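You operate a simulated robot arm through the tools that you are given. There is no shell and no other tool. Be economical: measure what you need, move in short steps, check, and stop when the job is done.

Carry out the task below with a simulated robot arm. There is one attempt and no reset: what you move stays moved.

Task
Take the grey-cap bath bottle and leave it on top of the carton on the top of the bench under the window. Take the incubator bottle from the top of the bench under the window and leave it on the dish bench. Push the lower round door shut. Put the blue job card on the long arm of the low shelf away on the upper shelf of the side table. Stack the steel tin marked "63" from the long arm of the low shelf on top of the steel tin marked "61". Fetch the small taped dish with the earliest date from the top of the dosing bench and set it on the bench before the computer. Turn the pump knob to 15 ml. Put the intake bottle that says "527" from the top of the drying tray on the low shelf over the brown drawers and the intake bottle marked "318" on the top of the printer lid. Do these in any order. Set down upright: grey-cap bath bottle, incubator bottle, blue job card, intake bottle.

Only the result counts: the job must be done as asked and must still hold three seconds after the hand-in. Knocking over, shifting, dropping, spilling or breaking anything else fails it. Lids that push on must go on centred and level and be pressed home; caps that screw on are set level and turned clockwise until they are tight.

Robot
A 7-joint arm with a fingered hand on a trunk, on a base that drives. Base frame: it is fixed to the floor where the robot stands at the start and does not move with it; the origin is under the middle of the robot, x ahead of it, y to its left, z up. Lengths are in mm, angles in degrees, forces in N, time in s.
With the tool pointing down near the work surface it reaches from about 100 to 900 mm from the robot's upright axis, wherever it stands. Its first joint turns from -115.0 to 115.0 degrees. Places, roughly: bench before the computer (20x12 cm) [-460, -1820, 840]; blue job card [500, -2250, 500]; carton [500, 0, 1000]; dish bench [-1200, -800, 800]; grey-cap bath bottle [500, 250, 1000]; incubator bottle [500, -250, 1000]; intake bottle [-250, -4500, 1000]; low shelf over the brown drawers [-200, -1700, 400]; lower round door [100, -1800, 1000]; pump knob [400, -3600, 900]; small taped dish [500, -3500, 750]; steel tin [250, -2250, 500]; top of the printer lid [-800, -1600, 1000]; upper shelf of the side table (69x12 cm) [-2920, -3240, 980]. Payload 5 kg.
The tool frame sits at the grasp point between the pads (the TCP): z along the fingers, y along the line on which they close. The tips reach 32 mm beyond it. Largest opening 160 mm; the body of the gripper starts 89 mm behind the TCP. The gripper is a hand of 4 fingers: y runs from the thumb to the fingers, the wrist lies at [0, 0, -267] in the tool frame.
Orientation is that of the tool frame in the base frame, as [roll, pitch, yaw] about the fixed x, y, z axes, in that order (R = Rz(yaw) Ry(pitch) Rx(roll)). With the fingers straight down and closing along the base's y, the tool's x points along the base's -x, its y along +y and its z along -z.

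Tools
- The arm moves only by the tool drive_tool. Its argument "rows" is a list of rows, each a list of 6 numbers: the turn, a rotation vector about the tool's x, y, z in degrees, then the shift along the tool's x, y, z in mm. In form: [[wx, wy, wz, tx, ty, tz], ...]. A call has 1 to 20 rows; each row shifts and turns the commanded pose from where the row before left it, along the tool's axes as they then stand. A row lasts 0.2 s, in which the tool goes at most 50 mm and 8.6 degrees; a call with a longer step from one row to the next is refused whole. A pose out of reach is approached as far as the arm can. The call stops where the force on the tool passes 40 N (or 10 N more than at its start, if that is more) or the arm is blocked; 0.2 s more then pass. In this call time passes only in rows, and 0.2 s behind the last. The reply holds the time, the measured pose of the TCP, the force on the tool along the base axes, the opening and the grip force, in the units named above and with some noise, with the torque about the TCP (base axes, N m) and any sound that the robot's microphone picked up.
- Cameras (640 x 400 px; columns grow to the right, rows downward): "scene" is now at [-13.6, 157.6, 1677.3]; the picture's right is [-0.73, -0.68, 0.00], its down [-0.58, 0.62, -0.53] and it looks along [0.36, -0.39, -0.85] (base axes); focal length 239 px, centre (320, 200). "wrist" rides on the gripper at [80, -4, -114] in the tool frame; the picture's right is [0.05, 1.00, 0.00], its down [-0.82, 0.04, -0.58] and it looks along [-0.58, 0.03, 0.82] (tool axes); focal length 265 px, centre (320, 200). There is no depth. A picture from a camera that has moved, and an enlarged one, comes with that camera's place and axes in the base frame and with its lens. The place of the scene camera against the robot may be out by one fixed shift of up to 12 mm in any direction.
- capture(camera): a new picture of that camera. The clock stands still meanwhile.
- lift_body(by): slides the trunk up (or, below 0, down) by that many mm; the arm and the scene camera ride with it, the base frame stays. It gives what a move gives, with no picture.
- roll_base(legs): drives the robot by 1 to 6 legs, each [ahead, turn to the left] in mm and degrees, along the robot's own axes; the way and the turn of a leg run together, so that a leg with both is an arc; at most 1500 mm and 180 degrees a leg. The arm and the cameras ride along, it lands a little off, and it stops where it bumps. It gives what a move gives.
- set_fingers(finger1, finger2, finger3, thumb_bend): sets how far each is bent, from 0 (flat) to 100 (curled in); at 30 the hand is open as for a grip, at 70 the pads meet at the TCP. One left out holds its place. A second passes; each finger stops where it meets its share of the squeeze, and holds until it gets a number again. It is the only way to open and close the hand. It gives what a move gives, with no picture; readings hold the bend of each and the force on the fingers (four entries, about 0 where the hand has none), thumb and palm.
- turn_head(pan, tilt): turns the head with the scene camera to pan (to the left, within 155 degrees either way) and tilt (down, from -29 to 69), counted from straight ahead of the robot. It gives what a move gives.
- inspect(camera, box): a new picture of the part [left, top, right, bottom] of that camera's present view, enlarged. The clock stands still meanwhile.
- finish_job(): hands the job in; it is judged then, once.

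Work in short steps. Places have to be worked out from the pictures, the camera data and where the tool is seen: move nearer, look again, correct. Check each grasp and each placing, and mend what went wrong. You have 483 turns and 236 pictures in all, those below and enlarged ones among them. Open the gripper and draw the arm clear of the work before you hand the job in, unless the task says otherwise; then end with one line.

The tools are called after "Emit:" as a command line: name --pt "numbers of a row" for each row, then --argument value for the rest, lists and objects as JSON in quotes. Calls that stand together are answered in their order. drive_tool: Moves the arm, as the interface text tells. Its arguments: {"type":"object","properties":{"rows":{"type":"array","items":{"type":"array","items":{"type":"number"}}}},"required":["rows"]} The other tools are called the same way: lift_body (by) slides the trunk up or down; set_fingers (finger1, finger2, finger3, thumb_bend) moves the fingers one by one; roll_base (legs) drives the base; turn_head (pan, tilt) turns the head that bears the scene camera; capture (camera) takes a picture; inspect (camera, box) takes an enlarged picture of a part of a camera's view; finish_job () hands the job in.

At the start:

```text
time_s: 0.0
position: [709.1, 200.8, 1211.3]
orientation: [180.0, 0.0, -180.0]
force: [0.8, 0.4, 0.6]
torque: [-0.01, -0.04, -0.01]
grip_width: 159.5
gripper_force: 0.0
shape: jaw
bend: [30.0, 30.0, 30.0, 30.0]
finger forces: [0.0, 0.1, 0.1, 0.0, 0.1, 0.0]
trunk travel left (down, up): [-525.0, 465.0]
robot x, y, heading: [-2.9, 0.3, -0.2]
head pan, tilt: [-47.0, 57.8]
```

scene: 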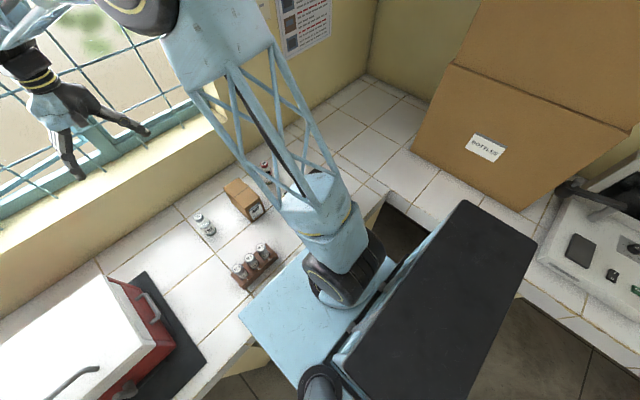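
wrist: 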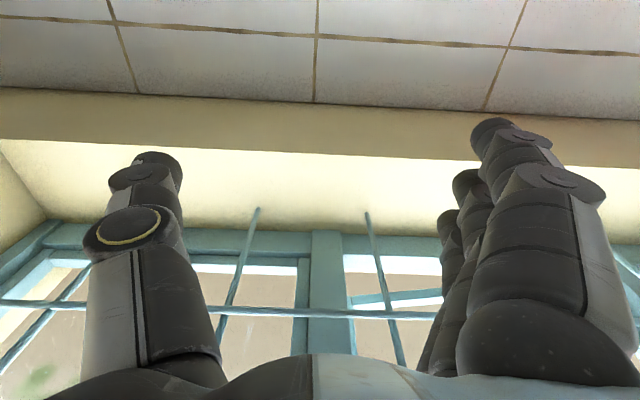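

I start by surveying: turning the head toward the bench ahead to see the bath, the carton and the incubator.

Emit:
turn_head --pan 20 --tilt 50

Emit:
capture --camera "scene"

Emit:
turn_head --pan -30 --tilt 45

Emit:
capture --camera "scene"

Emit:
turn_head --pan -90 --tilt 30

Emit:
capture --camera "scene"

Emit:
turn_head --pan -140 --tilt 30

Emit:
capture --camera "scene"

```text
time_s: 1.4
position: [708.9, 200.9, 1213.2]
orientation: [-180.0, 0.0, 180.0]
force: [-0.1, -0.1, -0.4]
torque: [0.0, -0.03, -0.03]
grip_width: 159.9
gripper_force: 0.1
shape: jaw
bend: [30.0, 30.0, 30.0, 30.0]
finger forces: [0.0, 0.0, 0.0, 0.0, 0.1, 0.0]
trunk travel left (down, up): [-525.0, 465.0]
robot x, y, heading: [3.3, -2.9, 0.0]
head pan, tilt: [20.0, 50.0]
```

```text
233 pictures are left
camera scene: at [11.6, 234.5, 1687.2], right [0.34, -0.94, 0.0], down [-0.72, -0.26, -0.64], along [0.6, 0.22, -0.77], focal length 239 px, centre (320, 200)
```

scene: 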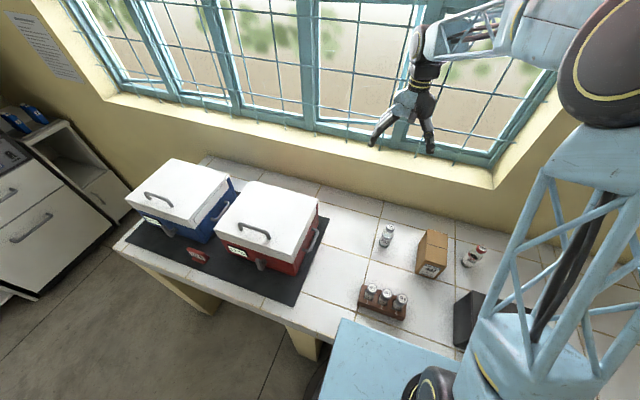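

```text
time_s: 2.6
position: [708.3, 201.0, 1212.7]
orientation: [179.9, -0.1, 180.0]
force: [0.3, 0.5, 0.5]
torque: [0.01, 0.0, -0.01]
grip_width: 159.9
gripper_force: 0.0
shape: jaw
bend: [30.0, 30.0, 30.0, 30.0]
finger forces: [0.0, 0.1, 0.0, 0.0, 0.0, 0.0]
trunk travel left (down, up): [-525.0, 465.0]
robot x, y, heading: [-1.3, -0.6, -0.1]
head pan, tilt: [-30.0, 45.0]
```

```text
232 pictures are left
camera scene: at [9.7, 167.6, 1694.1], right [-0.5, -0.87, 0.0], down [-0.61, 0.35, -0.71], along [0.61, -0.35, -0.71], focal length 239 px, centre (320, 200)
```

scene: 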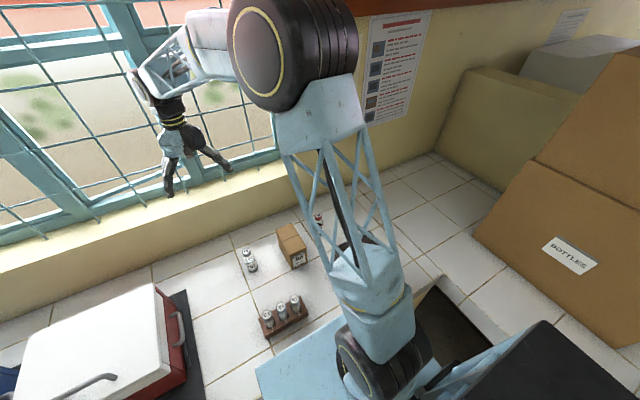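

```text
time_s: 3.9
position: [708.2, 201.4, 1211.6]
orientation: [180.0, -0.1, -179.9]
force: [0.9, 0.1, 0.1]
torque: [0.0, -0.01, 0.01]
grip_width: 159.9
gripper_force: 0.0
shape: jaw
bend: [30.0, 30.0, 30.0, 30.0]
finger forces: [0.0, 0.0, 0.0, 0.1, 0.1, 0.1]
trunk travel left (down, up): [-525.0, 465.0]
robot x, y, heading: [-2.5, -4.6, -0.2]
head pan, tilt: [-90.0, 30.0]
```

```text
231 pictures are left
camera scene: at [-60.7, 117.8, 1716.8], right [-1.0, 0.0, 0.0], down [0.0, 0.5, -0.87], along [0.0, -0.87, -0.5], focal length 239 px, centre (320, 200)
```

scene: 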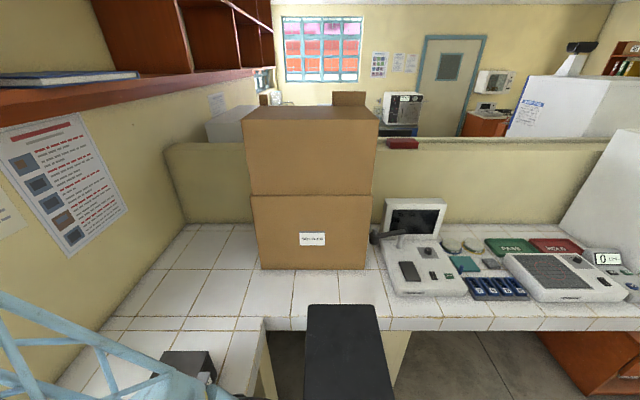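

```text
time_s: 5.0
position: [707.8, 200.7, 1212.8]
orientation: [-180.0, 0.0, 179.9]
force: [-0.4, 0.2, 0.0]
torque: [-0.01, 0.0, 0.01]
grip_width: 159.9
gripper_force: 0.1
shape: jaw
bend: [30.0, 30.0, 30.0, 30.0]
finger forces: [0.1, 0.1, 0.0, 0.0, 0.0, 0.0]
trunk travel left (down, up): [-525.0, 465.0]
robot x, y, heading: [-1.0, -1.7, 0.0]
head pan, tilt: [-140.0, 30.0]
```

```text
230 pictures are left
camera scene: at [-130.0, 150.0, 1716.8], right [-0.64, 0.77, 0.0], down [0.38, 0.32, -0.87], along [-0.66, -0.56, -0.5], focal length 239 px, centre (320, 200)
```

scene: 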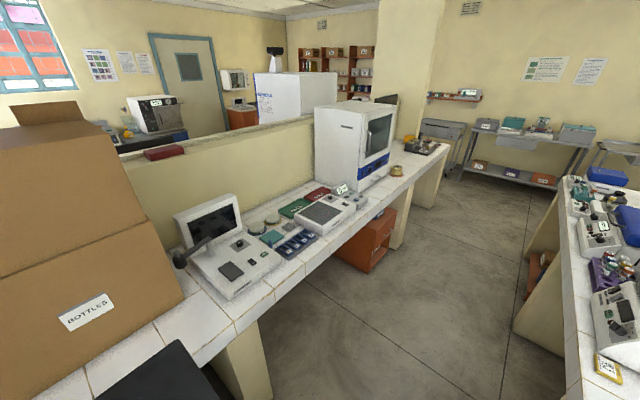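

Several bottles on the window bench; I zoom in to identify them.

Emit:
turn_head --pan 5 --tilt 55

Emit:
inspect --camera "scene" --box '[120, 100, 440, 300]'

Emit:
capture --camera "scene"

```text
time_s: 7.3
position: [709.9, 200.8, 1212.7]
orientation: [-180.0, 0.1, -180.0]
force: [-0.4, -0.5, 0.4]
torque: [0.02, 0.02, -0.04]
grip_width: 159.9
gripper_force: 0.1
shape: jaw
bend: [30.0, 30.0, 30.0, 30.0]
finger forces: [0.0, 0.0, 0.0, 0.0, 0.0, 0.0]
trunk travel left (down, up): [-525.0, 465.0]
robot x, y, heading: [-4.5, -2.3, 0.0]
head pan, tilt: [5.0, 55.0]
```

```text
2.00 times, centred on (280, 200) of scene
camera zoom: at [11.1, 214.5, 1680.7], right [0.09, -1.0, 0.0], down [-0.82, -0.07, -0.57], along [0.57, 0.05, -0.82], focal length 478 px, centre (400, 200)
```

zoom: 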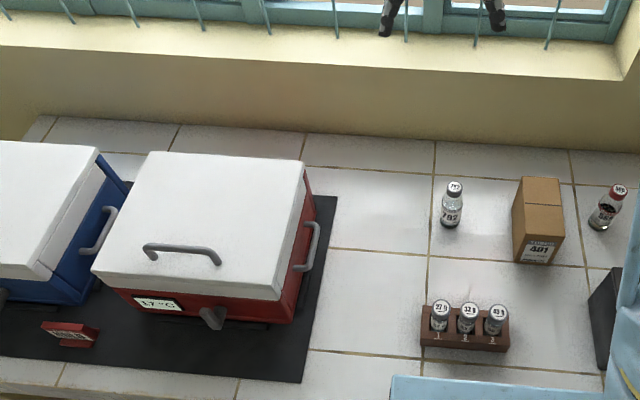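

```text
228 pictures are left
camera scene: at [11.1, 214.5, 1680.7], right [0.09, -1.0, 0.0], down [-0.82, -0.07, -0.57], along [0.57, 0.05, -0.82], focal length 239 px, centre (320, 200)
```

scene: 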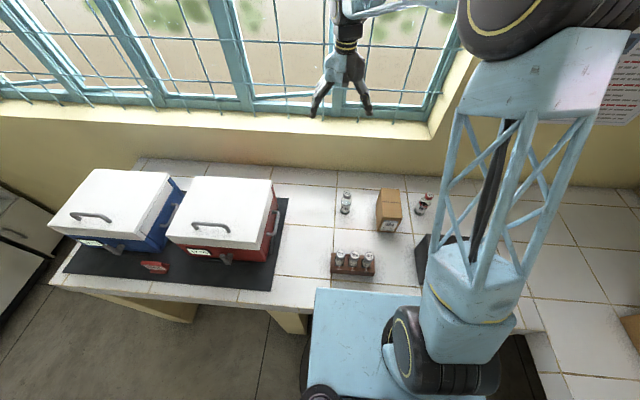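

Zoom much closer on the bottles, carton and rack.

Emit:
inspect --camera "scene" --box '[325, 180, 445, 280]'

Emit:
turn_head --pan -60 --tilt 55

Emit:
capture --camera "scene"

```text
4.00 times, centred on (385, 230) of scene
camera zoom: at [11.1, 214.5, 1680.7], right [0.09, -1.0, 0.0], down [-0.82, -0.07, -0.57], along [0.57, 0.05, -0.82], focal length 955 px, centre (60, 80)
```

zoom: 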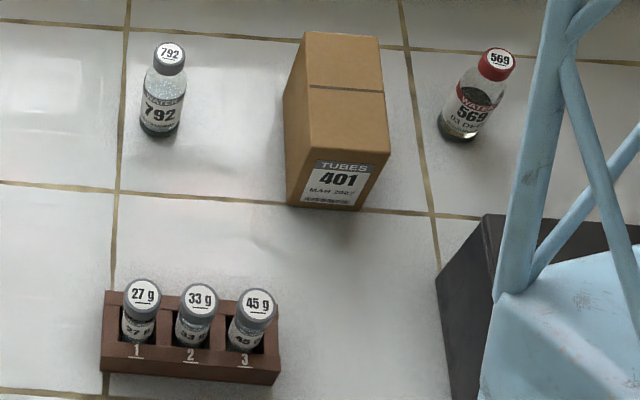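

```text
time_s: 8.7
position: [708.0, 200.7, 1211.1]
orientation: [-180.0, 0.0, 179.9]
force: [0.3, -0.3, 0.2]
torque: [-0.01, -0.02, 0.01]
grip_width: 160.0
gripper_force: 0.0
shape: jaw
bend: [30.0, 30.0, 30.0, 30.0]
finger forces: [0.0, 0.1, 0.0, 0.0, 0.0, 0.0]
trunk travel left (down, up): [-525.0, 465.0]
robot x, y, heading: [-0.7, 0.4, -0.3]
head pan, tilt: [-60.0, 55.0]
```

```text
226 pictures are left
camera scene: at [-24.7, 145.8, 1680.7], right [-0.87, -0.5, 0.0], down [-0.41, 0.71, -0.57], along [0.29, -0.5, -0.82], focal length 239 px, centre (320, 200)
```

scene: 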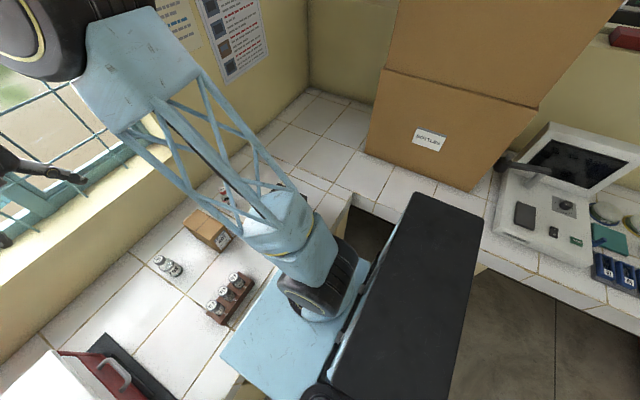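

Target bottles: 792 (grey cap) and 569 (red cap). I bring the wrist camera back over the bench to measure them.

Emit:
drive_tool --pt "0 0 0 47 -9 0" --pt "0 0 0 47 -9 0" --pt "0 0 0 47 -9 0" --pt "0 0 0 47 -9 0" --pt "0 0 0 47 -9 0" --pt "0 0 0 47 -9 0" --pt "0 0 0 47 -9 0" --pt "0 0 0 47 -9 0"

Emit:
capture --camera "wrist"

```text
time_s: 10.5
position: [348.5, 129.9, 1206.0]
orientation: [-179.8, -1.1, 179.5]
force: [-0.2, 2.4, -0.1]
torque: [-0.22, -0.05, 0.06]
grip_width: 160.1
gripper_force: 0.1
shape: jaw
bend: [30.0, 30.0, 30.0, 30.0]
finger forces: [0.1, 0.0, 0.0, 0.0, 0.0, 0.0]
out of reach, approached as far as the arm can: row 8
trunk travel left (down, up): [-525.0, 465.0]
robot x, y, heading: [2.7, 1.0, -0.1]
head pan, tilt: [-60.0, 55.0]
```

```text
225 pictures are left
camera wrist: at [271.0, 126.5, 1322.7], right [-0.04, 1.0, 0.0], down [0.83, 0.04, 0.56], along [0.56, 0.02, -0.83], focal length 265 px, centre (320, 200)
```

wrist: 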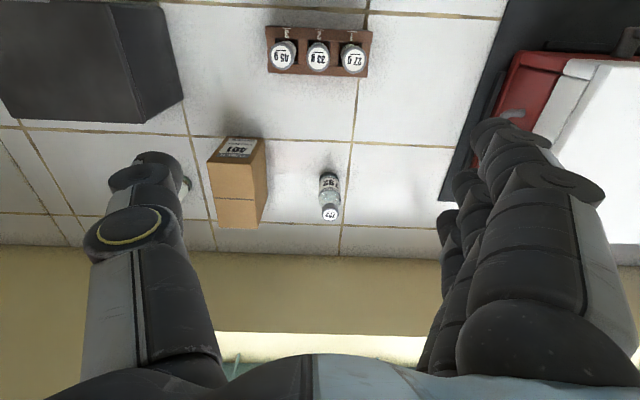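

Bench seems around z≈810. I move closer to bottle 792 for a second viewpoint.

Emit:
drive_tool --pt "0 0 0 -20 5 35" --pt "0 0 0 -20 5 35" --pt "0 0 0 -20 5 35" --pt "0 0 0 -20 5 35"

Emit:
capture --camera "wrist"

```text
time_s: 11.5
position: [428.6, 153.2, 1071.1]
orientation: [180.0, 0.0, 180.0]
force: [0.8, 0.2, -0.9]
torque: [0.02, 0.02, 0.03]
grip_width: 160.1
gripper_force: 0.0
shape: jaw
bend: [30.0, 30.0, 30.0, 30.0]
finger forces: [0.0, 0.1, 0.0, 0.0, 0.0, 0.1]
trunk travel left (down, up): [-525.0, 465.0]
robot x, y, heading: [2.5, -1.3, -0.2]
head pan, tilt: [-60.0, 55.0]
```

```text
224 pictures are left
camera wrist: at [348.4, 148.4, 1185.5], right [-0.05, 1.0, 0.0], down [0.82, 0.04, 0.58], along [0.58, 0.03, -0.82], focal length 265 px, centre (320, 200)
```

wrist: 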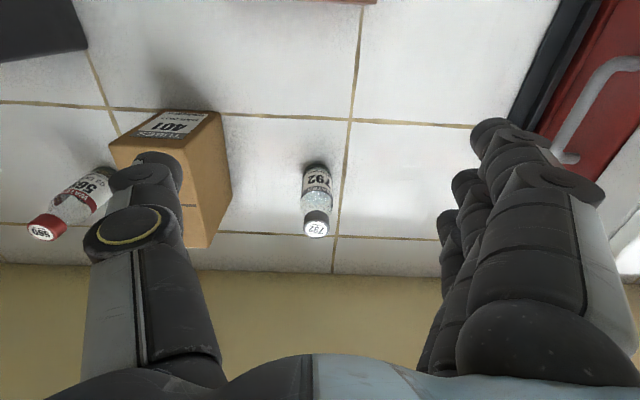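

Bottle 792 axis near x≈566, y≈154, cap top near 925. I move above it and look again.

Emit:
drive_tool --pt "0 0 0 -45 0 5" --pt "0 0 0 -46 0 5" --pt "0 0 0 -46 0 5"

Emit:
capture --camera "wrist"

Emit:
turn_head --pan 5 --tilt 50

Emit:
inspect --camera "scene" --box '[260, 120, 460, 260]'

```text
time_s: 12.3
position: [563.6, 153.1, 1055.1]
orientation: [-179.9, 0.0, 180.0]
force: [0.2, 0.7, 0.5]
torque: [0.0, -0.03, 0.02]
grip_width: 160.0
gripper_force: 0.1
shape: jaw
bend: [30.0, 30.0, 30.0, 30.0]
finger forces: [0.1, 0.0, 0.1, 0.1, 0.0, 0.0]
trunk travel left (down, up): [-525.0, 465.0]
robot x, y, heading: [-0.3, 1.7, -0.0]
head pan, tilt: [-60.0, 55.0]
```

```text
223 pictures are left
camera wrist: at [484.4, 148.5, 1170.0], right [-0.05, 1.0, 0.0], down [0.82, 0.04, 0.58], along [0.58, 0.03, -0.82], focal length 265 px, centre (320, 200)
```

wrist: 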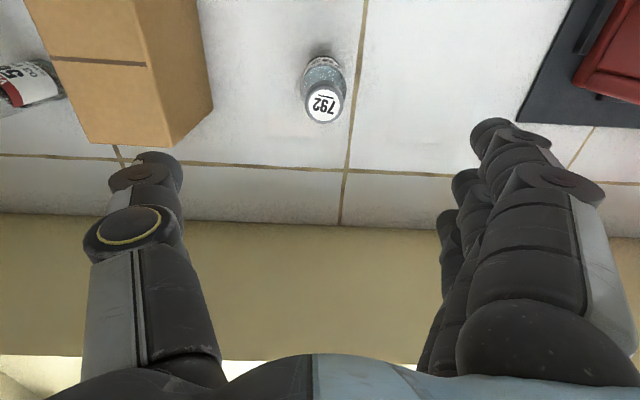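

```text
time_s: 13.7
position: [562.9, 153.4, 1054.9]
orientation: [180.0, 0.0, -179.9]
force: [-0.4, 0.8, 0.3]
torque: [0.0, 0.03, 0.0]
grip_width: 159.7
gripper_force: 0.1
shape: jaw
bend: [30.0, 30.0, 30.0, 30.0]
finger forces: [0.1, 0.0, 0.0, 0.0, 0.0, 0.1]
trunk travel left (down, up): [-525.0, 465.0]
robot x, y, heading: [1.0, 0.6, 0.2]
head pan, tilt: [5.0, 50.0]
```

```text
2.86 times, centred on (360, 190) of scene
camera zoom: at [15.9, 214.9, 1687.2], right [0.09, -1.0, 0.0], down [-0.76, -0.07, -0.64], along [0.64, 0.06, -0.77], focal length 682 px, centre (206, 229)
```

zoom: 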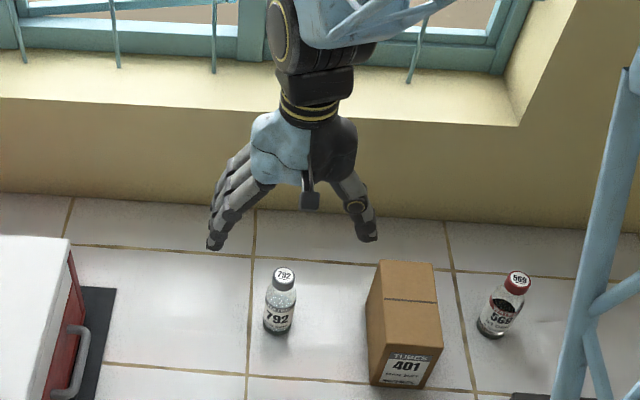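

Triangulated: cap 792 at ≈[544,155,953], carton top ≈956 centred ≈[521,-11]. I descend around the bottle and look.

Emit:
drive_tool --pt "0 0 0 19 2 5" --pt "0 0 0 0 0 30" --pt "0 0 0 0 0 30" --pt "0 0 0 0 0 35" --pt "0 0 0 0 0 35" --pt "0 0 0 0 0 25"

Emit:
capture --camera "wrist"

Emit:
inspect --camera "scene" --box '[280, 160, 440, 260]'

```text
time_s: 15.1
position: [544.5, 154.1, 895.3]
orientation: [-180.0, 0.1, -180.0]
force: [0.0, -1.3, -0.3]
torque: [-0.02, 0.02, -0.03]
grip_width: 160.2
gripper_force: 0.0
shape: jaw
bend: [30.0, 30.0, 30.0, 30.0]
finger forces: [0.0, 0.1, 0.0, 0.0, 0.0, 0.0]
trunk travel left (down, up): [-525.0, 465.0]
robot x, y, heading: [0.4, -1.5, 0.0]
head pan, tilt: [5.0, 50.0]
```

```text
221 pictures are left
camera wrist: at [464.9, 149.5, 1010.5], right [-0.05, 1.0, 0.0], down [0.82, 0.04, 0.58], along [0.58, 0.03, -0.82], focal length 265 px, centre (320, 200)
```

wrist: 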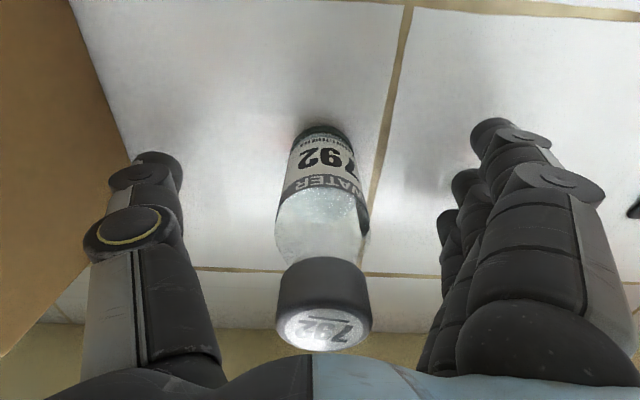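

```text
4.00 times, centred on (360, 210) of scene
camera zoom: at [16.2, 215.1, 1687.2], right [0.09, -1.0, 0.0], down [-0.76, -0.07, -0.64], along [0.64, 0.06, -0.77], focal length 955 px, centre (160, 160)
```

zoom: 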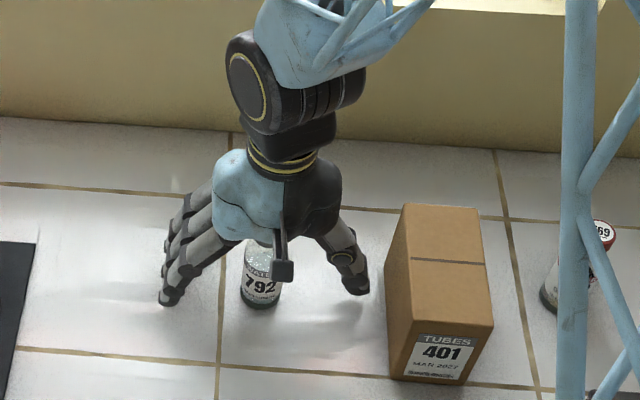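

The bottle is well centred between thumb and fingers. I shift 5 mm forward and close.

Emit:
drive_tool --pt "0 0 0 -5 2 0"

Emit:
set_fingers --finger1 64 --finger2 64 --finger3 64 --thumb_bend 64

Emit:
capture --camera "wrist"

```text
time_s: 15.4
position: [548.9, 155.8, 894.6]
orientation: [-180.0, 0.0, -180.0]
force: [0.4, -0.1, -0.5]
torque: [0.02, -0.01, 0.0]
grip_width: 160.1
gripper_force: 0.1
shape: jaw
bend: [30.0, 30.0, 30.0, 30.0]
finger forces: [0.1, 0.0, 0.1, 0.0, 0.1, 0.0]
trunk travel left (down, up): [-525.0, 465.0]
robot x, y, heading: [1.4, 3.5, 0.0]
head pan, tilt: [5.0, 50.0]
```

```text
time_s: 16.4
position: [549.2, 155.9, 896.5]
orientation: [180.0, 0.0, 180.0]
force: [0.3, -1.0, 0.5]
torque: [0.0, 0.02, 0.0]
grip_width: 44.4
gripper_force: 2.8
shape: fingers
bend: [63.0, 62.0, 64.0, 63.0]
finger forces: [0.3, 2.7, 0.0, 0.0, 3.0, 0.1]
trunk travel left (down, up): [-525.0, 465.0]
robot x, y, heading: [-0.0, 5.0, -0.1]
head pan, tilt: [5.0, 50.0]
```

```text
219 pictures are left
camera wrist: at [469.7, 151.6, 1010.3], right [-0.05, 1.0, 0.0], down [0.82, 0.04, 0.58], along [0.58, 0.03, -0.82], focal length 265 px, centre (320, 200)
```

wrist: 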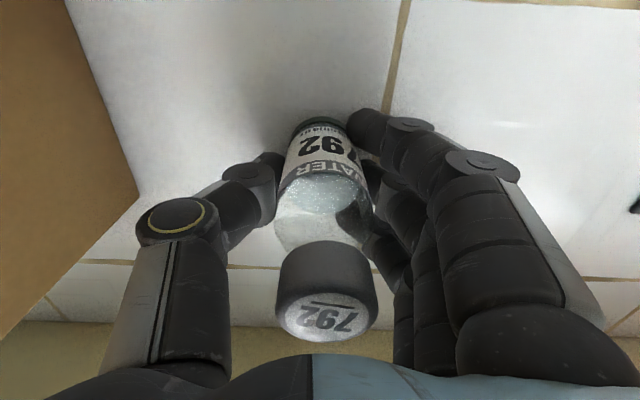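

Contact on finger 2 and thumb. I squeeze further for a firm grip.

Emit:
set_fingers --finger1 70 --finger2 70 --finger3 70 --thumb_bend 70

Emit:
drive_tool --pt "0 0 0 0 0 -10" --pt "0 0 0 0 0 -20"

Emit:
capture --camera "wrist"

```text
time_s: 17.4
position: [549.3, 156.2, 895.0]
orientation: [-179.9, 0.0, 179.9]
force: [-0.2, -0.2, 0.9]
torque: [-0.02, 0.02, 0.0]
grip_width: 41.1
gripper_force: 12.6
shape: fingers
bend: [65.0, 62.0, 70.0, 66.0]
finger forces: [6.0, 6.8, 0.0, 0.1, 13.6, 0.0]
trunk travel left (down, up): [-525.0, 465.0]
robot x, y, heading: [-0.4, 1.9, 0.3]
head pan, tilt: [5.0, 50.0]
```

```text
time_s: 18.1
position: [549.1, 155.8, 925.3]
orientation: [179.9, 0.0, -179.9]
force: [0.3, 0.5, -0.9]
torque: [-0.01, -0.02, -0.04]
grip_width: 41.2
gripper_force: 12.9
shape: fingers
bend: [65.0, 62.0, 70.0, 66.0]
finger forces: [6.0, 6.9, 0.1, 0.1, 13.5, 0.0]
trunk travel left (down, up): [-525.0, 465.0]
robot x, y, heading: [-1.9, -4.3, 0.0]
head pan, tilt: [5.0, 50.0]
```

```text
218 pictures are left
camera wrist: at [469.3, 151.6, 1040.4], right [-0.05, 1.0, 0.0], down [0.82, 0.04, 0.58], along [0.58, 0.03, -0.82], focal length 265 px, centre (320, 200)
```

wrist: 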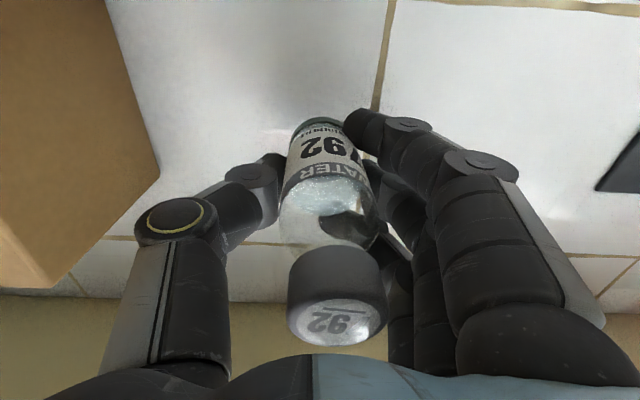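

Bottle is held and lifted. I raise it above the carton and move over the carton's centre.

Emit:
drive_tool --pt "0 0 0 0 0 -40" --pt "0 0 0 0 0 -40" --pt "0 0 0 0 0 -40" --pt "0 0 0 0 0 -40" --pt "0 0 0 7 -40 0" --pt "0 0 0 7 -40 0" --pt "0 0 0 7 -40 0" --pt "0 0 0 7 -47 0"

Emit:
capture --camera "wrist"

Emit:
inspect --camera "scene" --box '[300, 120, 460, 260]'

```text
time_s: 19.9
position: [520.9, -12.1, 1086.2]
orientation: [179.9, 0.0, 180.0]
force: [-1.0, -0.4, -0.9]
torque: [0.0, -0.03, 0.01]
grip_width: 41.3
gripper_force: 13.2
shape: fingers
bend: [65.0, 62.0, 70.0, 66.0]
finger forces: [6.3, 7.0, 0.0, 0.0, 13.3, 0.0]
trunk travel left (down, up): [-525.0, 465.0]
robot x, y, heading: [0.0, 2.6, -0.2]
head pan, tilt: [5.0, 50.0]
```

```text
217 pictures are left
camera wrist: at [439.9, -16.4, 1200.1], right [-0.05, 1.0, 0.0], down [0.82, 0.04, 0.58], along [0.58, 0.03, -0.82], focal length 265 px, centre (320, 200)
```

wrist: 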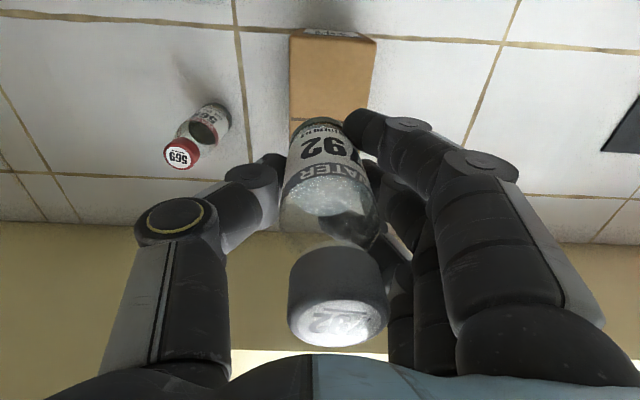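

```text
2.86 times, centred on (380, 190) of scene
camera zoom: at [15.8, 214.1, 1687.4], right [0.09, -1.0, 0.0], down [-0.76, -0.07, -0.64], along [0.64, 0.06, -0.77], focal length 682 px, centre (149, 229)
```

zoom: 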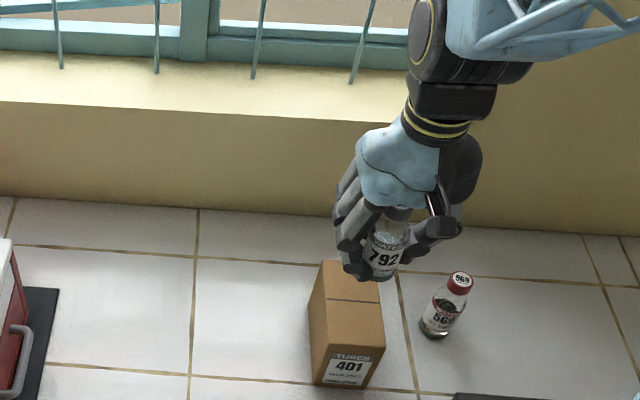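

I centre y by +6 and lower toward the carton top in small steps, watching force.

Emit:
drive_tool --pt "0 0 0 0 6 20" --pt "0 0 0 0 0 20" --pt "0 0 0 0 0 8" --pt "0 0 0 0 0 4"

Emit:
inspect --camera "scene" --box '[350, 170, 430, 230]'

```text
time_s: 20.9
position: [520.2, -5.8, 1033.6]
orientation: [-180.0, 0.0, -179.9]
force: [-0.2, -0.2, -1.5]
torque: [0.02, 0.03, -0.01]
grip_width: 41.2
gripper_force: 13.6
shape: fingers
bend: [65.0, 62.0, 70.0, 66.0]
finger forces: [6.3, 7.0, 0.0, 0.1, 13.4, 0.1]
trunk travel left (down, up): [-525.0, 465.0]
robot x, y, heading: [0.7, -1.8, -0.0]
head pan, tilt: [5.0, 50.0]
```

```text
6.67 times, centred on (390, 200) of scene
camera zoom: at [16.0, 214.8, 1687.2], right [0.09, -1.0, 0.0], down [-0.76, -0.07, -0.64], along [0.64, 0.06, -0.77], focal length 1592 px, centre (-147, 200)
```

zoom: 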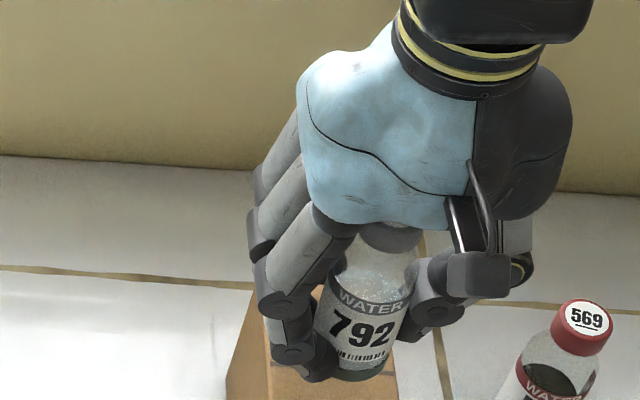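

Continue lowering in 3 mm steps until contact.

Emit:
drive_tool --pt "0 0 0 0 0 3" --pt "0 0 0 0 0 3" --pt "0 0 0 0 0 3" --pt "0 0 0 0 0 3"

Emit:
drive_tool --pt "0 0 0 0 0 3" --pt "0 0 0 0 0 2"

Emit:
inspect --camera "scene" --box '[350, 170, 450, 250]'

```text
time_s: 21.9
position: [520.6, -4.2, 1022.5]
orientation: [179.9, 0.0, -180.0]
force: [0.0, 0.1, -0.5]
torque: [0.0, 0.0, 0.0]
grip_width: 41.0
gripper_force: 13.1
shape: fingers
bend: [65.0, 62.0, 70.0, 66.0]
finger forces: [6.5, 7.0, 0.0, 0.0, 13.3, 0.0]
trunk travel left (down, up): [-525.0, 465.0]
robot x, y, heading: [1.0, 1.2, -0.1]
head pan, tilt: [5.0, 50.0]
```

```text
time_s: 22.4
position: [521.9, -4.1, 1017.7]
orientation: [180.0, 0.1, 180.0]
force: [0.0, 0.4, -0.8]
torque: [0.01, -0.01, -0.04]
grip_width: 41.3
gripper_force: 14.1
shape: fingers
bend: [65.0, 62.0, 70.0, 66.0]
finger forces: [6.3, 7.2, 0.0, 0.0, 13.3, 0.1]
trunk travel left (down, up): [-525.0, 465.0]
robot x, y, heading: [-1.6, -0.7, 0.0]
head pan, tilt: [5.0, 50.0]
```

```text
5.00 times, centred on (400, 210) of scene
camera zoom: at [16.0, 214.8, 1687.2], right [0.09, -1.0, 0.0], down [-0.76, -0.07, -0.64], along [0.64, 0.06, -0.77], focal length 1194 px, centre (-80, 150)
```

zoom: 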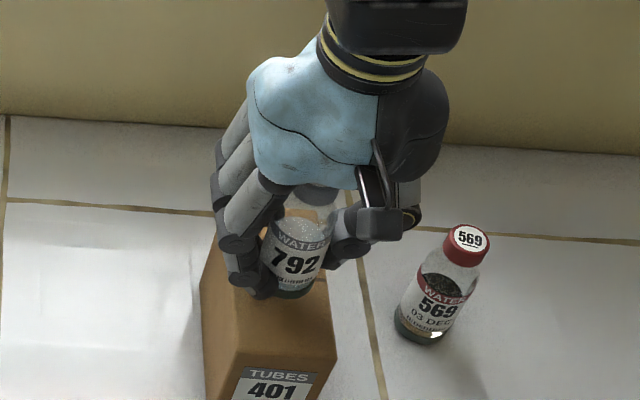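

Not touching yet; continue.

Emit:
drive_tool --pt "0 0 0 0 0 2" --pt "0 0 0 0 0 2" --pt "0 0 0 0 0 2" --pt "0 0 0 0 0 2"

Emit:
drive_tool --pt "0 0 0 0 0 2" --pt "0 0 0 0 0 2"

Emit:
drive_tool --pt "0 0 0 0 0 2"

```text
time_s: 23.4
position: [521.3, -4.6, 1008.3]
orientation: [-180.0, 0.0, 180.0]
force: [0.3, 0.4, -0.5]
torque: [-0.01, 0.02, 0.02]
grip_width: 41.0
gripper_force: 13.1
shape: fingers
bend: [65.0, 62.0, 70.0, 66.0]
finger forces: [6.4, 7.1, 0.0, 0.1, 13.4, 0.0]
trunk travel left (down, up): [-525.0, 465.0]
robot x, y, heading: [3.3, -1.2, 0.1]
head pan, tilt: [5.0, 50.0]
```

```text
time_s: 24.1
position: [521.1, -5.8, 1004.7]
orientation: [180.0, 0.1, 180.0]
force: [0.0, 0.5, 1.4]
torque: [0.07, 0.04, -0.01]
grip_width: 41.1
gripper_force: 13.6
shape: fingers
bend: [65.0, 62.0, 70.0, 66.0]
finger forces: [6.7, 7.4, 0.1, 0.0, 13.9, 0.1]
trunk travel left (down, up): [-525.0, 465.0]
robot x, y, heading: [-2.2, -1.3, 0.1]
head pan, tilt: [5.0, 50.0]
```

```text
time_s: 24.4
position: [521.9, -3.9, 1002.4]
orientation: [179.9, 0.2, 180.0]
force: [-1.0, -0.4, 11.2]
torque: [0.16, 0.09, -0.02]
grip_width: 40.6
gripper_force: 15.2
shape: fingers
bend: [66.0, 63.0, 70.0, 66.0]
finger forces: [7.3, 8.1, 0.1, 0.0, 15.2, 0.0]
trunk travel left (down, up): [-525.0, 465.0]
robot x, y, heading: [0.7, 1.8, 0.2]
head pan, tilt: [5.0, 50.0]
```

Contact on the carton. I ease up 1.5 mm and open the hand.

Emit:
drive_tool --pt "0 0 0 0 0 -2"

Emit:
set_fingers --finger1 58 --finger2 58 --finger3 58 --thumb_bend 58

Emit:
set_fingers --finger1 30 --finger2 30 --finger3 30 --thumb_bend 30

Emit:
capture --camera "wrist"

Emit:
inspect --camera "scene" --box '[350, 170, 450, 250]'

```text
time_s: 24.9
position: [521.5, -5.2, 1004.6]
orientation: [180.0, -0.1, 180.0]
force: [-0.1, 0.2, 0.4]
torque: [0.03, -0.01, -0.01]
grip_width: 41.0
gripper_force: 14.2
shape: fingers
bend: [66.0, 63.0, 70.0, 66.0]
finger forces: [6.6, 7.6, 0.0, 0.1, 13.8, 0.1]
trunk travel left (down, up): [-525.0, 465.0]
robot x, y, heading: [0.0, 1.3, -0.1]
head pan, tilt: [5.0, 50.0]
```

```text
time_s: 25.9
position: [520.1, -5.8, 1005.2]
orientation: [-180.0, 0.0, -180.0]
force: [-0.1, -0.9, 1.0]
torque: [0.02, 0.04, 0.05]
grip_width: 63.5
gripper_force: 0.2
shape: fingers
bend: [57.0, 57.0, 57.0, 57.0]
finger forces: [0.1, 0.1, 0.0, 0.0, 0.0, 0.1]
trunk travel left (down, up): [-525.0, 465.0]
robot x, y, heading: [-4.2, -2.2, -0.1]
head pan, tilt: [5.0, 50.0]
```

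```text
time_s: 26.9
position: [520.4, -5.4, 1005.0]
orientation: [179.9, 0.0, 179.9]
force: [-0.4, -0.4, -0.2]
torque: [-0.01, 0.02, 0.01]
grip_width: 169.9
gripper_force: 0.0
shape: fingers
bend: [30.0, 30.0, 30.0, 30.0]
finger forces: [0.0, 0.0, 0.1, 0.0, 0.0, 0.0]
trunk travel left (down, up): [-525.0, 465.0]
robot x, y, heading: [-2.5, -0.4, 0.1]
head pan, tilt: [5.0, 50.0]
```

```text
213 pictures are left
camera wrist: at [441.5, -9.3, 1119.5], right [-0.05, 1.0, 0.0], down [0.82, 0.04, 0.58], along [0.58, 0.03, -0.82], focal length 265 px, centre (320, 200)
```

wrist: 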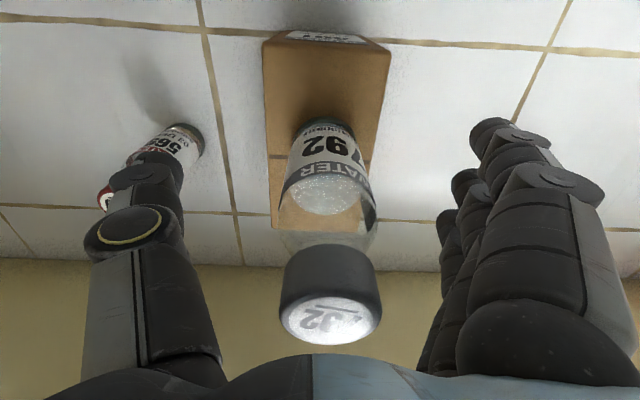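

```text
5.00 times, centred on (400, 210) of scene
camera zoom: at [15.9, 214.8, 1687.2], right [0.09, -1.0, 0.0], down [-0.76, -0.07, -0.64], along [0.64, 0.06, -0.77], focal length 1194 px, centre (-80, 150)
```

zoom: 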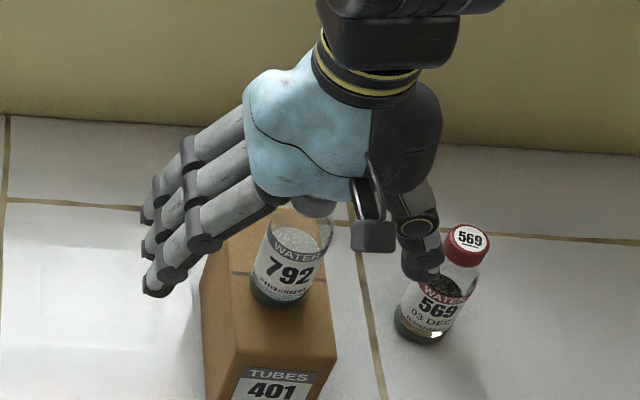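

Bottle 792 stands on the carton. I lift straight up and then view 569.

Emit:
drive_tool --pt "0 0 0 0 0 -40" --pt "0 0 0 0 0 -40" --pt "0 0 0 0 0 -40" --pt "0 0 0 0 0 -40" --pt "0 0 0 40 -30 0" --pt "0 0 0 40 -30 0" --pt "0 0 0 40 -30 0" --pt "0 0 0 0 -30 0"

Emit:
capture --camera "wrist"

```text
time_s: 28.6
position: [401.0, -123.6, 1163.3]
orientation: [179.9, 0.0, -179.9]
force: [0.2, -0.1, 0.2]
torque: [-0.01, 0.01, 0.03]
grip_width: 170.1
gripper_force: 0.1
shape: fingers
bend: [30.0, 30.0, 30.0, 30.0]
finger forces: [0.1, 0.1, 0.1, 0.0, 0.0, 0.0]
trunk travel left (down, up): [-525.0, 465.0]
robot x, y, heading: [2.1, 1.5, -0.1]
head pan, tilt: [5.0, 50.0]
```

```text
211 pictures are left
camera wrist: at [320.8, -129.4, 1278.8], right [-0.05, 1.0, 0.0], down [0.82, 0.04, 0.58], along [0.58, 0.03, -0.82], focal length 265 px, centre (320, 200)
```

wrist: 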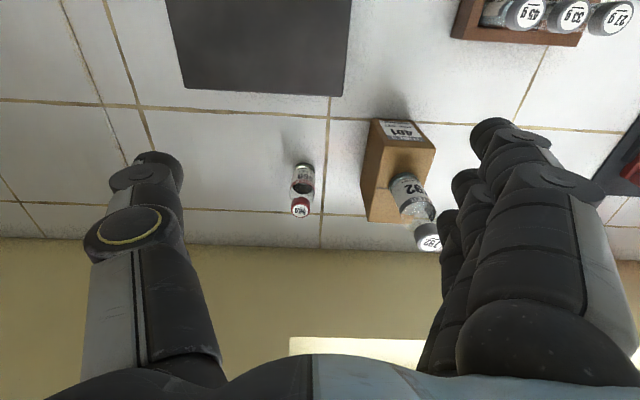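

Bottle 569 near [563,-147], cap ≈962. I pre-close the fingers to keep clear of the carton and move above it.

Emit:
set_fingers --finger1 48 --finger2 48 --finger3 48 --thumb_bend 48

Emit:
drive_tool --pt "0 0 0 -40 -6 20" --pt "0 0 0 -40 -6 25" --pt "0 0 0 -40 -6 25" --pt "0 0 0 -42 -6 25"

Emit:
capture --camera "wrist"

```text
time_s: 29.6
position: [401.1, -125.3, 1164.7]
orientation: [180.0, 0.0, 180.0]
force: [-0.5, -0.4, -0.3]
torque: [0.02, 0.0, 0.03]
grip_width: 100.4
gripper_force: 0.1
shape: fingers
bend: [48.0, 48.0, 48.0, 48.0]
finger forces: [0.0, 0.0, 0.1, 0.0, 0.1, 0.0]
trunk travel left (down, up): [-525.0, 465.0]
robot x, y, heading: [2.9, 0.8, 0.0]
head pan, tilt: [5.0, 50.0]
```

```text
time_s: 30.6
position: [565.5, -149.2, 1067.2]
orientation: [179.9, -0.1, 180.0]
force: [0.2, -0.9, 0.2]
torque: [0.03, 0.03, 0.0]
grip_width: 100.0
gripper_force: 0.0
shape: fingers
bend: [48.0, 48.0, 48.0, 48.0]
finger forces: [0.1, 0.0, 0.1, 0.1, 0.1, 0.0]
trunk travel left (down, up): [-525.0, 465.0]
robot x, y, heading: [1.0, -2.2, -0.2]
head pan, tilt: [5.0, 50.0]
```

```text
210 pictures are left
camera wrist: at [486.0, -154.4, 1183.5], right [-0.05, 1.0, 0.0], down [0.82, 0.04, 0.58], along [0.58, 0.03, -0.82], focal length 265 px, centre (320, 200)
```

wrist: 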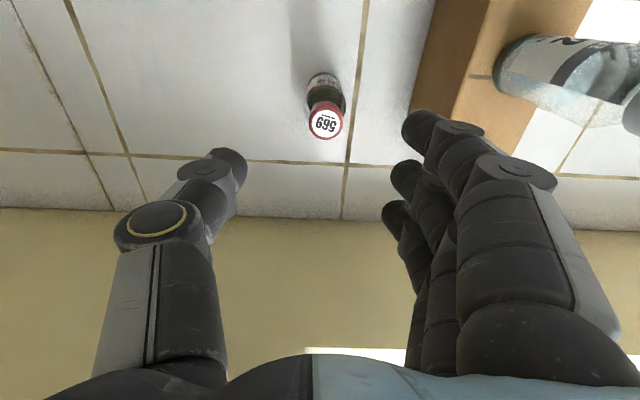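

Aligned within 5 mm; fingers have ~20 mm to the carton. Descend to grasp height.

Emit:
drive_tool --pt "0 0 0 0 2 35" --pt "0 0 0 0 0 35" --pt "0 0 0 0 0 35" --pt "0 0 0 0 0 35" --pt "0 0 0 0 0 27"

Emit:
capture --camera "wrist"

```text
time_s: 31.9
position: [563.8, -147.2, 901.9]
orientation: [179.9, 0.0, -179.9]
force: [0.5, 0.1, 0.0]
torque: [-0.03, 0.01, -0.01]
grip_width: 99.7
gripper_force: 0.0
shape: fingers
bend: [48.0, 48.0, 48.0, 48.0]
finger forces: [0.1, 0.1, 0.0, 0.0, 0.1, 0.0]
trunk travel left (down, up): [-525.0, 465.0]
robot x, y, heading: [-3.3, -2.6, 0.3]
head pan, tilt: [5.0, 50.0]
```

```text
209 pictures are left
camera wrist: at [483.2, -152.1, 1017.2], right [-0.05, 1.0, 0.0], down [0.82, 0.04, 0.58], along [0.58, 0.03, -0.82], focal length 265 px, centre (320, 200)
```

wrist: 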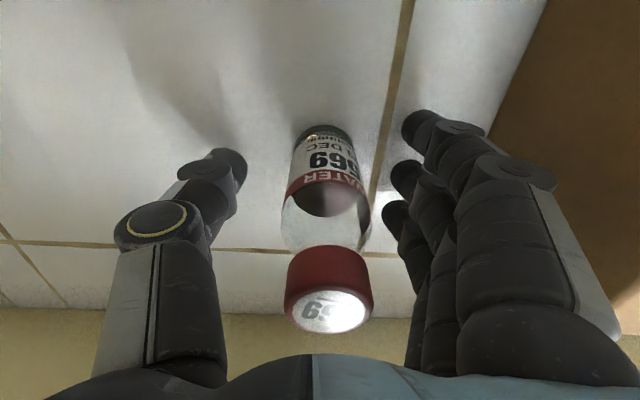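

Well centred; close firmly, then lift.

Emit:
set_fingers --finger1 70 --finger2 70 --finger3 70 --thumb_bend 70

Emit:
drive_tool --pt "0 0 0 0 0 -10" --pt "0 0 0 0 0 -30" --pt "0 0 0 0 0 -40" --pt "0 0 0 0 0 -40" --pt "0 0 0 0 0 -40" --pt "0 0 0 0 0 -40" --pt "0 0 0 0 0 -40"

Emit:
capture --camera "wrist"

```text
time_s: 32.9
position: [562.9, -147.4, 901.5]
orientation: [180.0, 0.1, 180.0]
force: [0.1, 0.1, 0.8]
torque: [-0.01, -0.01, 0.04]
grip_width: 34.0
gripper_force: 10.3
shape: fingers
bend: [69.0, 60.0, 70.0, 67.0]
finger forces: [2.0, 8.7, 0.0, 0.1, 10.8, 0.1]
trunk travel left (down, up): [-525.0, 465.0]
robot x, y, heading: [-1.7, 0.8, -0.2]
head pan, tilt: [5.0, 50.0]
```

```text
time_s: 34.5
position: [563.6, -147.1, 1142.5]
orientation: [-179.9, 0.0, 180.0]
force: [-0.3, 0.0, 0.5]
torque: [-0.02, -0.02, 0.0]
grip_width: 34.1
gripper_force: 10.8
shape: fingers
bend: [69.0, 60.0, 70.0, 67.0]
finger forces: [2.1, 8.8, 0.0, 0.1, 10.7, 0.1]
trunk travel left (down, up): [-525.0, 465.0]
robot x, y, heading: [2.3, -3.4, 0.0]
head pan, tilt: [5.0, 50.0]
```

```text
208 pictures are left
camera wrist: at [482.8, -150.7, 1257.5], right [-0.05, 1.0, 0.0], down [0.82, 0.04, 0.58], along [0.58, 0.03, -0.82], focal length 265 px, centre (320, 200)
```

wrist: 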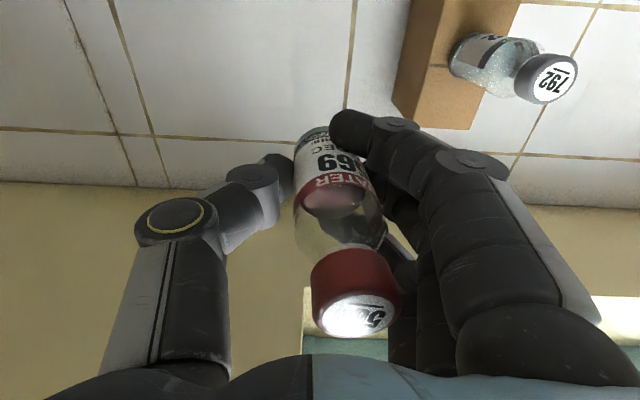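

569 is held (slightly tilted). Now I survey the dish bench to the right/behind.

Emit:
set_fingers --finger1 80

Emit:
turn_head --pan -130 --tilt 35

Emit:
capture --camera "scene"

Emit:
inspect --camera "scene" --box '[200, 140, 440, 290]'

```text
time_s: 35.5
position: [562.2, -146.9, 1141.9]
orientation: [-180.0, -0.1, -180.0]
force: [-0.2, -0.1, -1.0]
torque: [0.01, -0.02, -0.03]
grip_width: 23.7
gripper_force: 10.6
shape: fingers
bend: [80.0, 60.0, 70.0, 67.0]
finger forces: [1.5, 9.2, 0.0, 0.0, 10.1, 0.0]
trunk travel left (down, up): [-525.0, 465.0]
robot x, y, heading: [0.6, 0.2, 0.2]
head pan, tilt: [5.0, 50.0]
```

```text
time_s: 37.6
position: [563.0, -147.3, 1141.9]
orientation: [-180.0, 0.0, 179.9]
force: [0.5, 0.2, 0.3]
torque: [0.01, 0.0, 0.01]
grip_width: 23.5
gripper_force: 10.6
shape: fingers
bend: [80.0, 60.0, 70.0, 67.0]
finger forces: [1.5, 9.2, 0.0, 0.1, 10.1, 0.0]
trunk travel left (down, up): [-525.0, 465.0]
robot x, y, heading: [2.7, -0.3, -0.3]
head pan, tilt: [-130.0, 35.0]
```

```text
207 pictures are left
camera scene: at [-117.3, 140.5, 1709.0], right [-0.77, 0.64, 0.0], down [0.37, 0.44, -0.82], along [-0.53, -0.63, -0.57], focal length 239 px, centre (320, 200)
```

scene: 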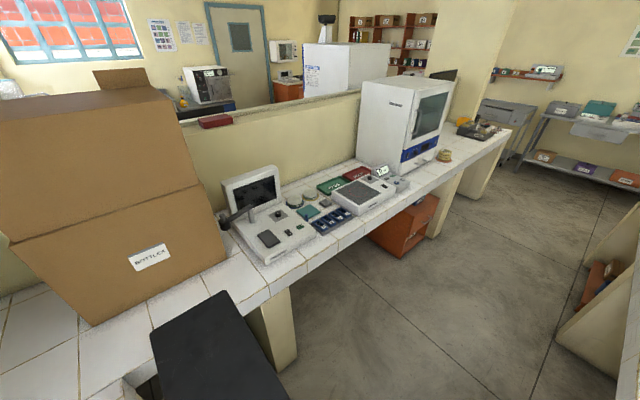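

```text
2.67 times, centred on (320, 215) of scene
camera zoom: at [-117.3, 140.5, 1709.0], right [-0.77, 0.64, 0.0], down [0.37, 0.44, -0.82], along [-0.53, -0.63, -0.57], focal length 637 px, centre (320, 160)
```

zoom: 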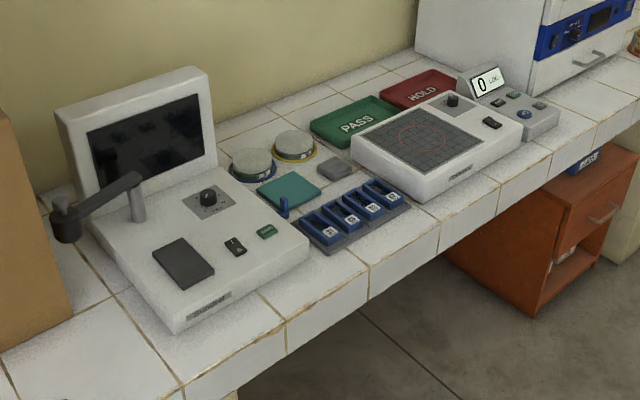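

I look behind on both sides to plan the drive.

Emit:
turn_head --pan 155 --tilt 35

Emit:
capture --camera "scene"

Emit:
turn_head --pan -155 --tilt 50

Emit:
capture --camera "scene"

```text
time_s: 41.5
position: [563.5, -146.1, 1142.3]
orientation: [180.0, 0.0, -179.9]
force: [0.3, -0.8, 0.0]
torque: [-0.06, 0.01, 0.02]
grip_width: 23.7
gripper_force: 10.6
shape: fingers
bend: [80.0, 60.0, 70.0, 67.0]
finger forces: [1.5, 9.2, 0.0, 0.0, 10.0, 0.1]
trunk travel left (down, up): [-525.0, 465.0]
robot x, y, heading: [2.8, -1.8, 0.1]
head pan, tilt: [154.7, 35.0]
```

```text
205 pictures are left
camera scene: at [-140.4, 245.7, 1709.0], right [0.43, 0.9, 0.0], down [0.52, -0.25, -0.82], along [-0.74, 0.35, -0.57], focal length 239 px, centre (320, 200)
```

scene: 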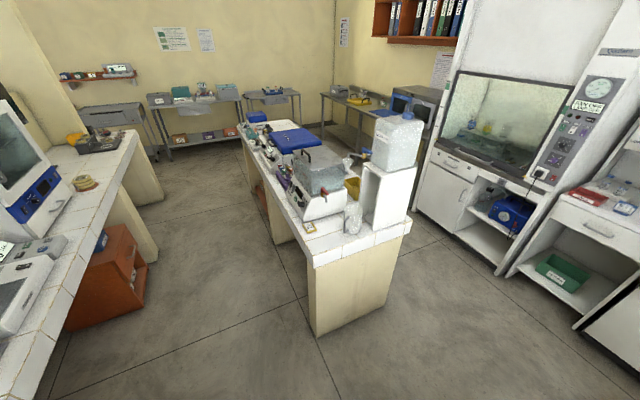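

```text
time_s: 45.7
position: [563.7, -145.4, 1141.4]
orientation: [-180.0, -0.1, 179.9]
force: [0.0, -0.2, -1.4]
torque: [0.0, 0.02, 0.01]
grip_width: 23.7
gripper_force: 10.3
shape: fingers
bend: [80.0, 60.0, 70.0, 67.0]
finger forces: [1.4, 9.3, 0.0, 0.0, 10.1, 0.0]
trunk travel left (down, up): [-525.0, 465.0]
robot x, y, heading: [2.9, 1.3, 0.1]
head pan, tilt: [-154.7, 50.0]
```

```text
204 pictures are left
camera scene: at [-130.4, 175.1, 1687.3], right [-0.43, 0.9, 0.0], down [0.69, 0.33, -0.64], along [-0.58, -0.27, -0.77], focal length 239 px, centre (320, 200)
```

scene: 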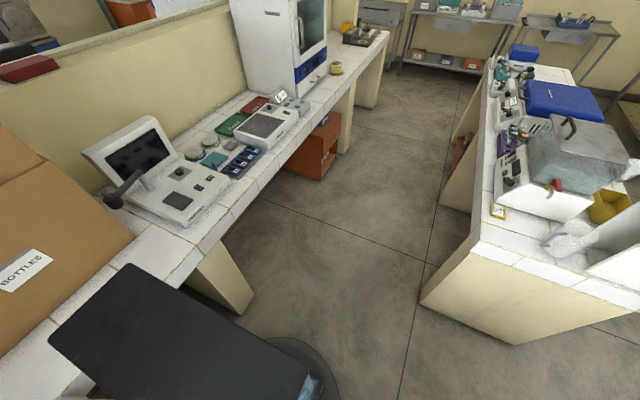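

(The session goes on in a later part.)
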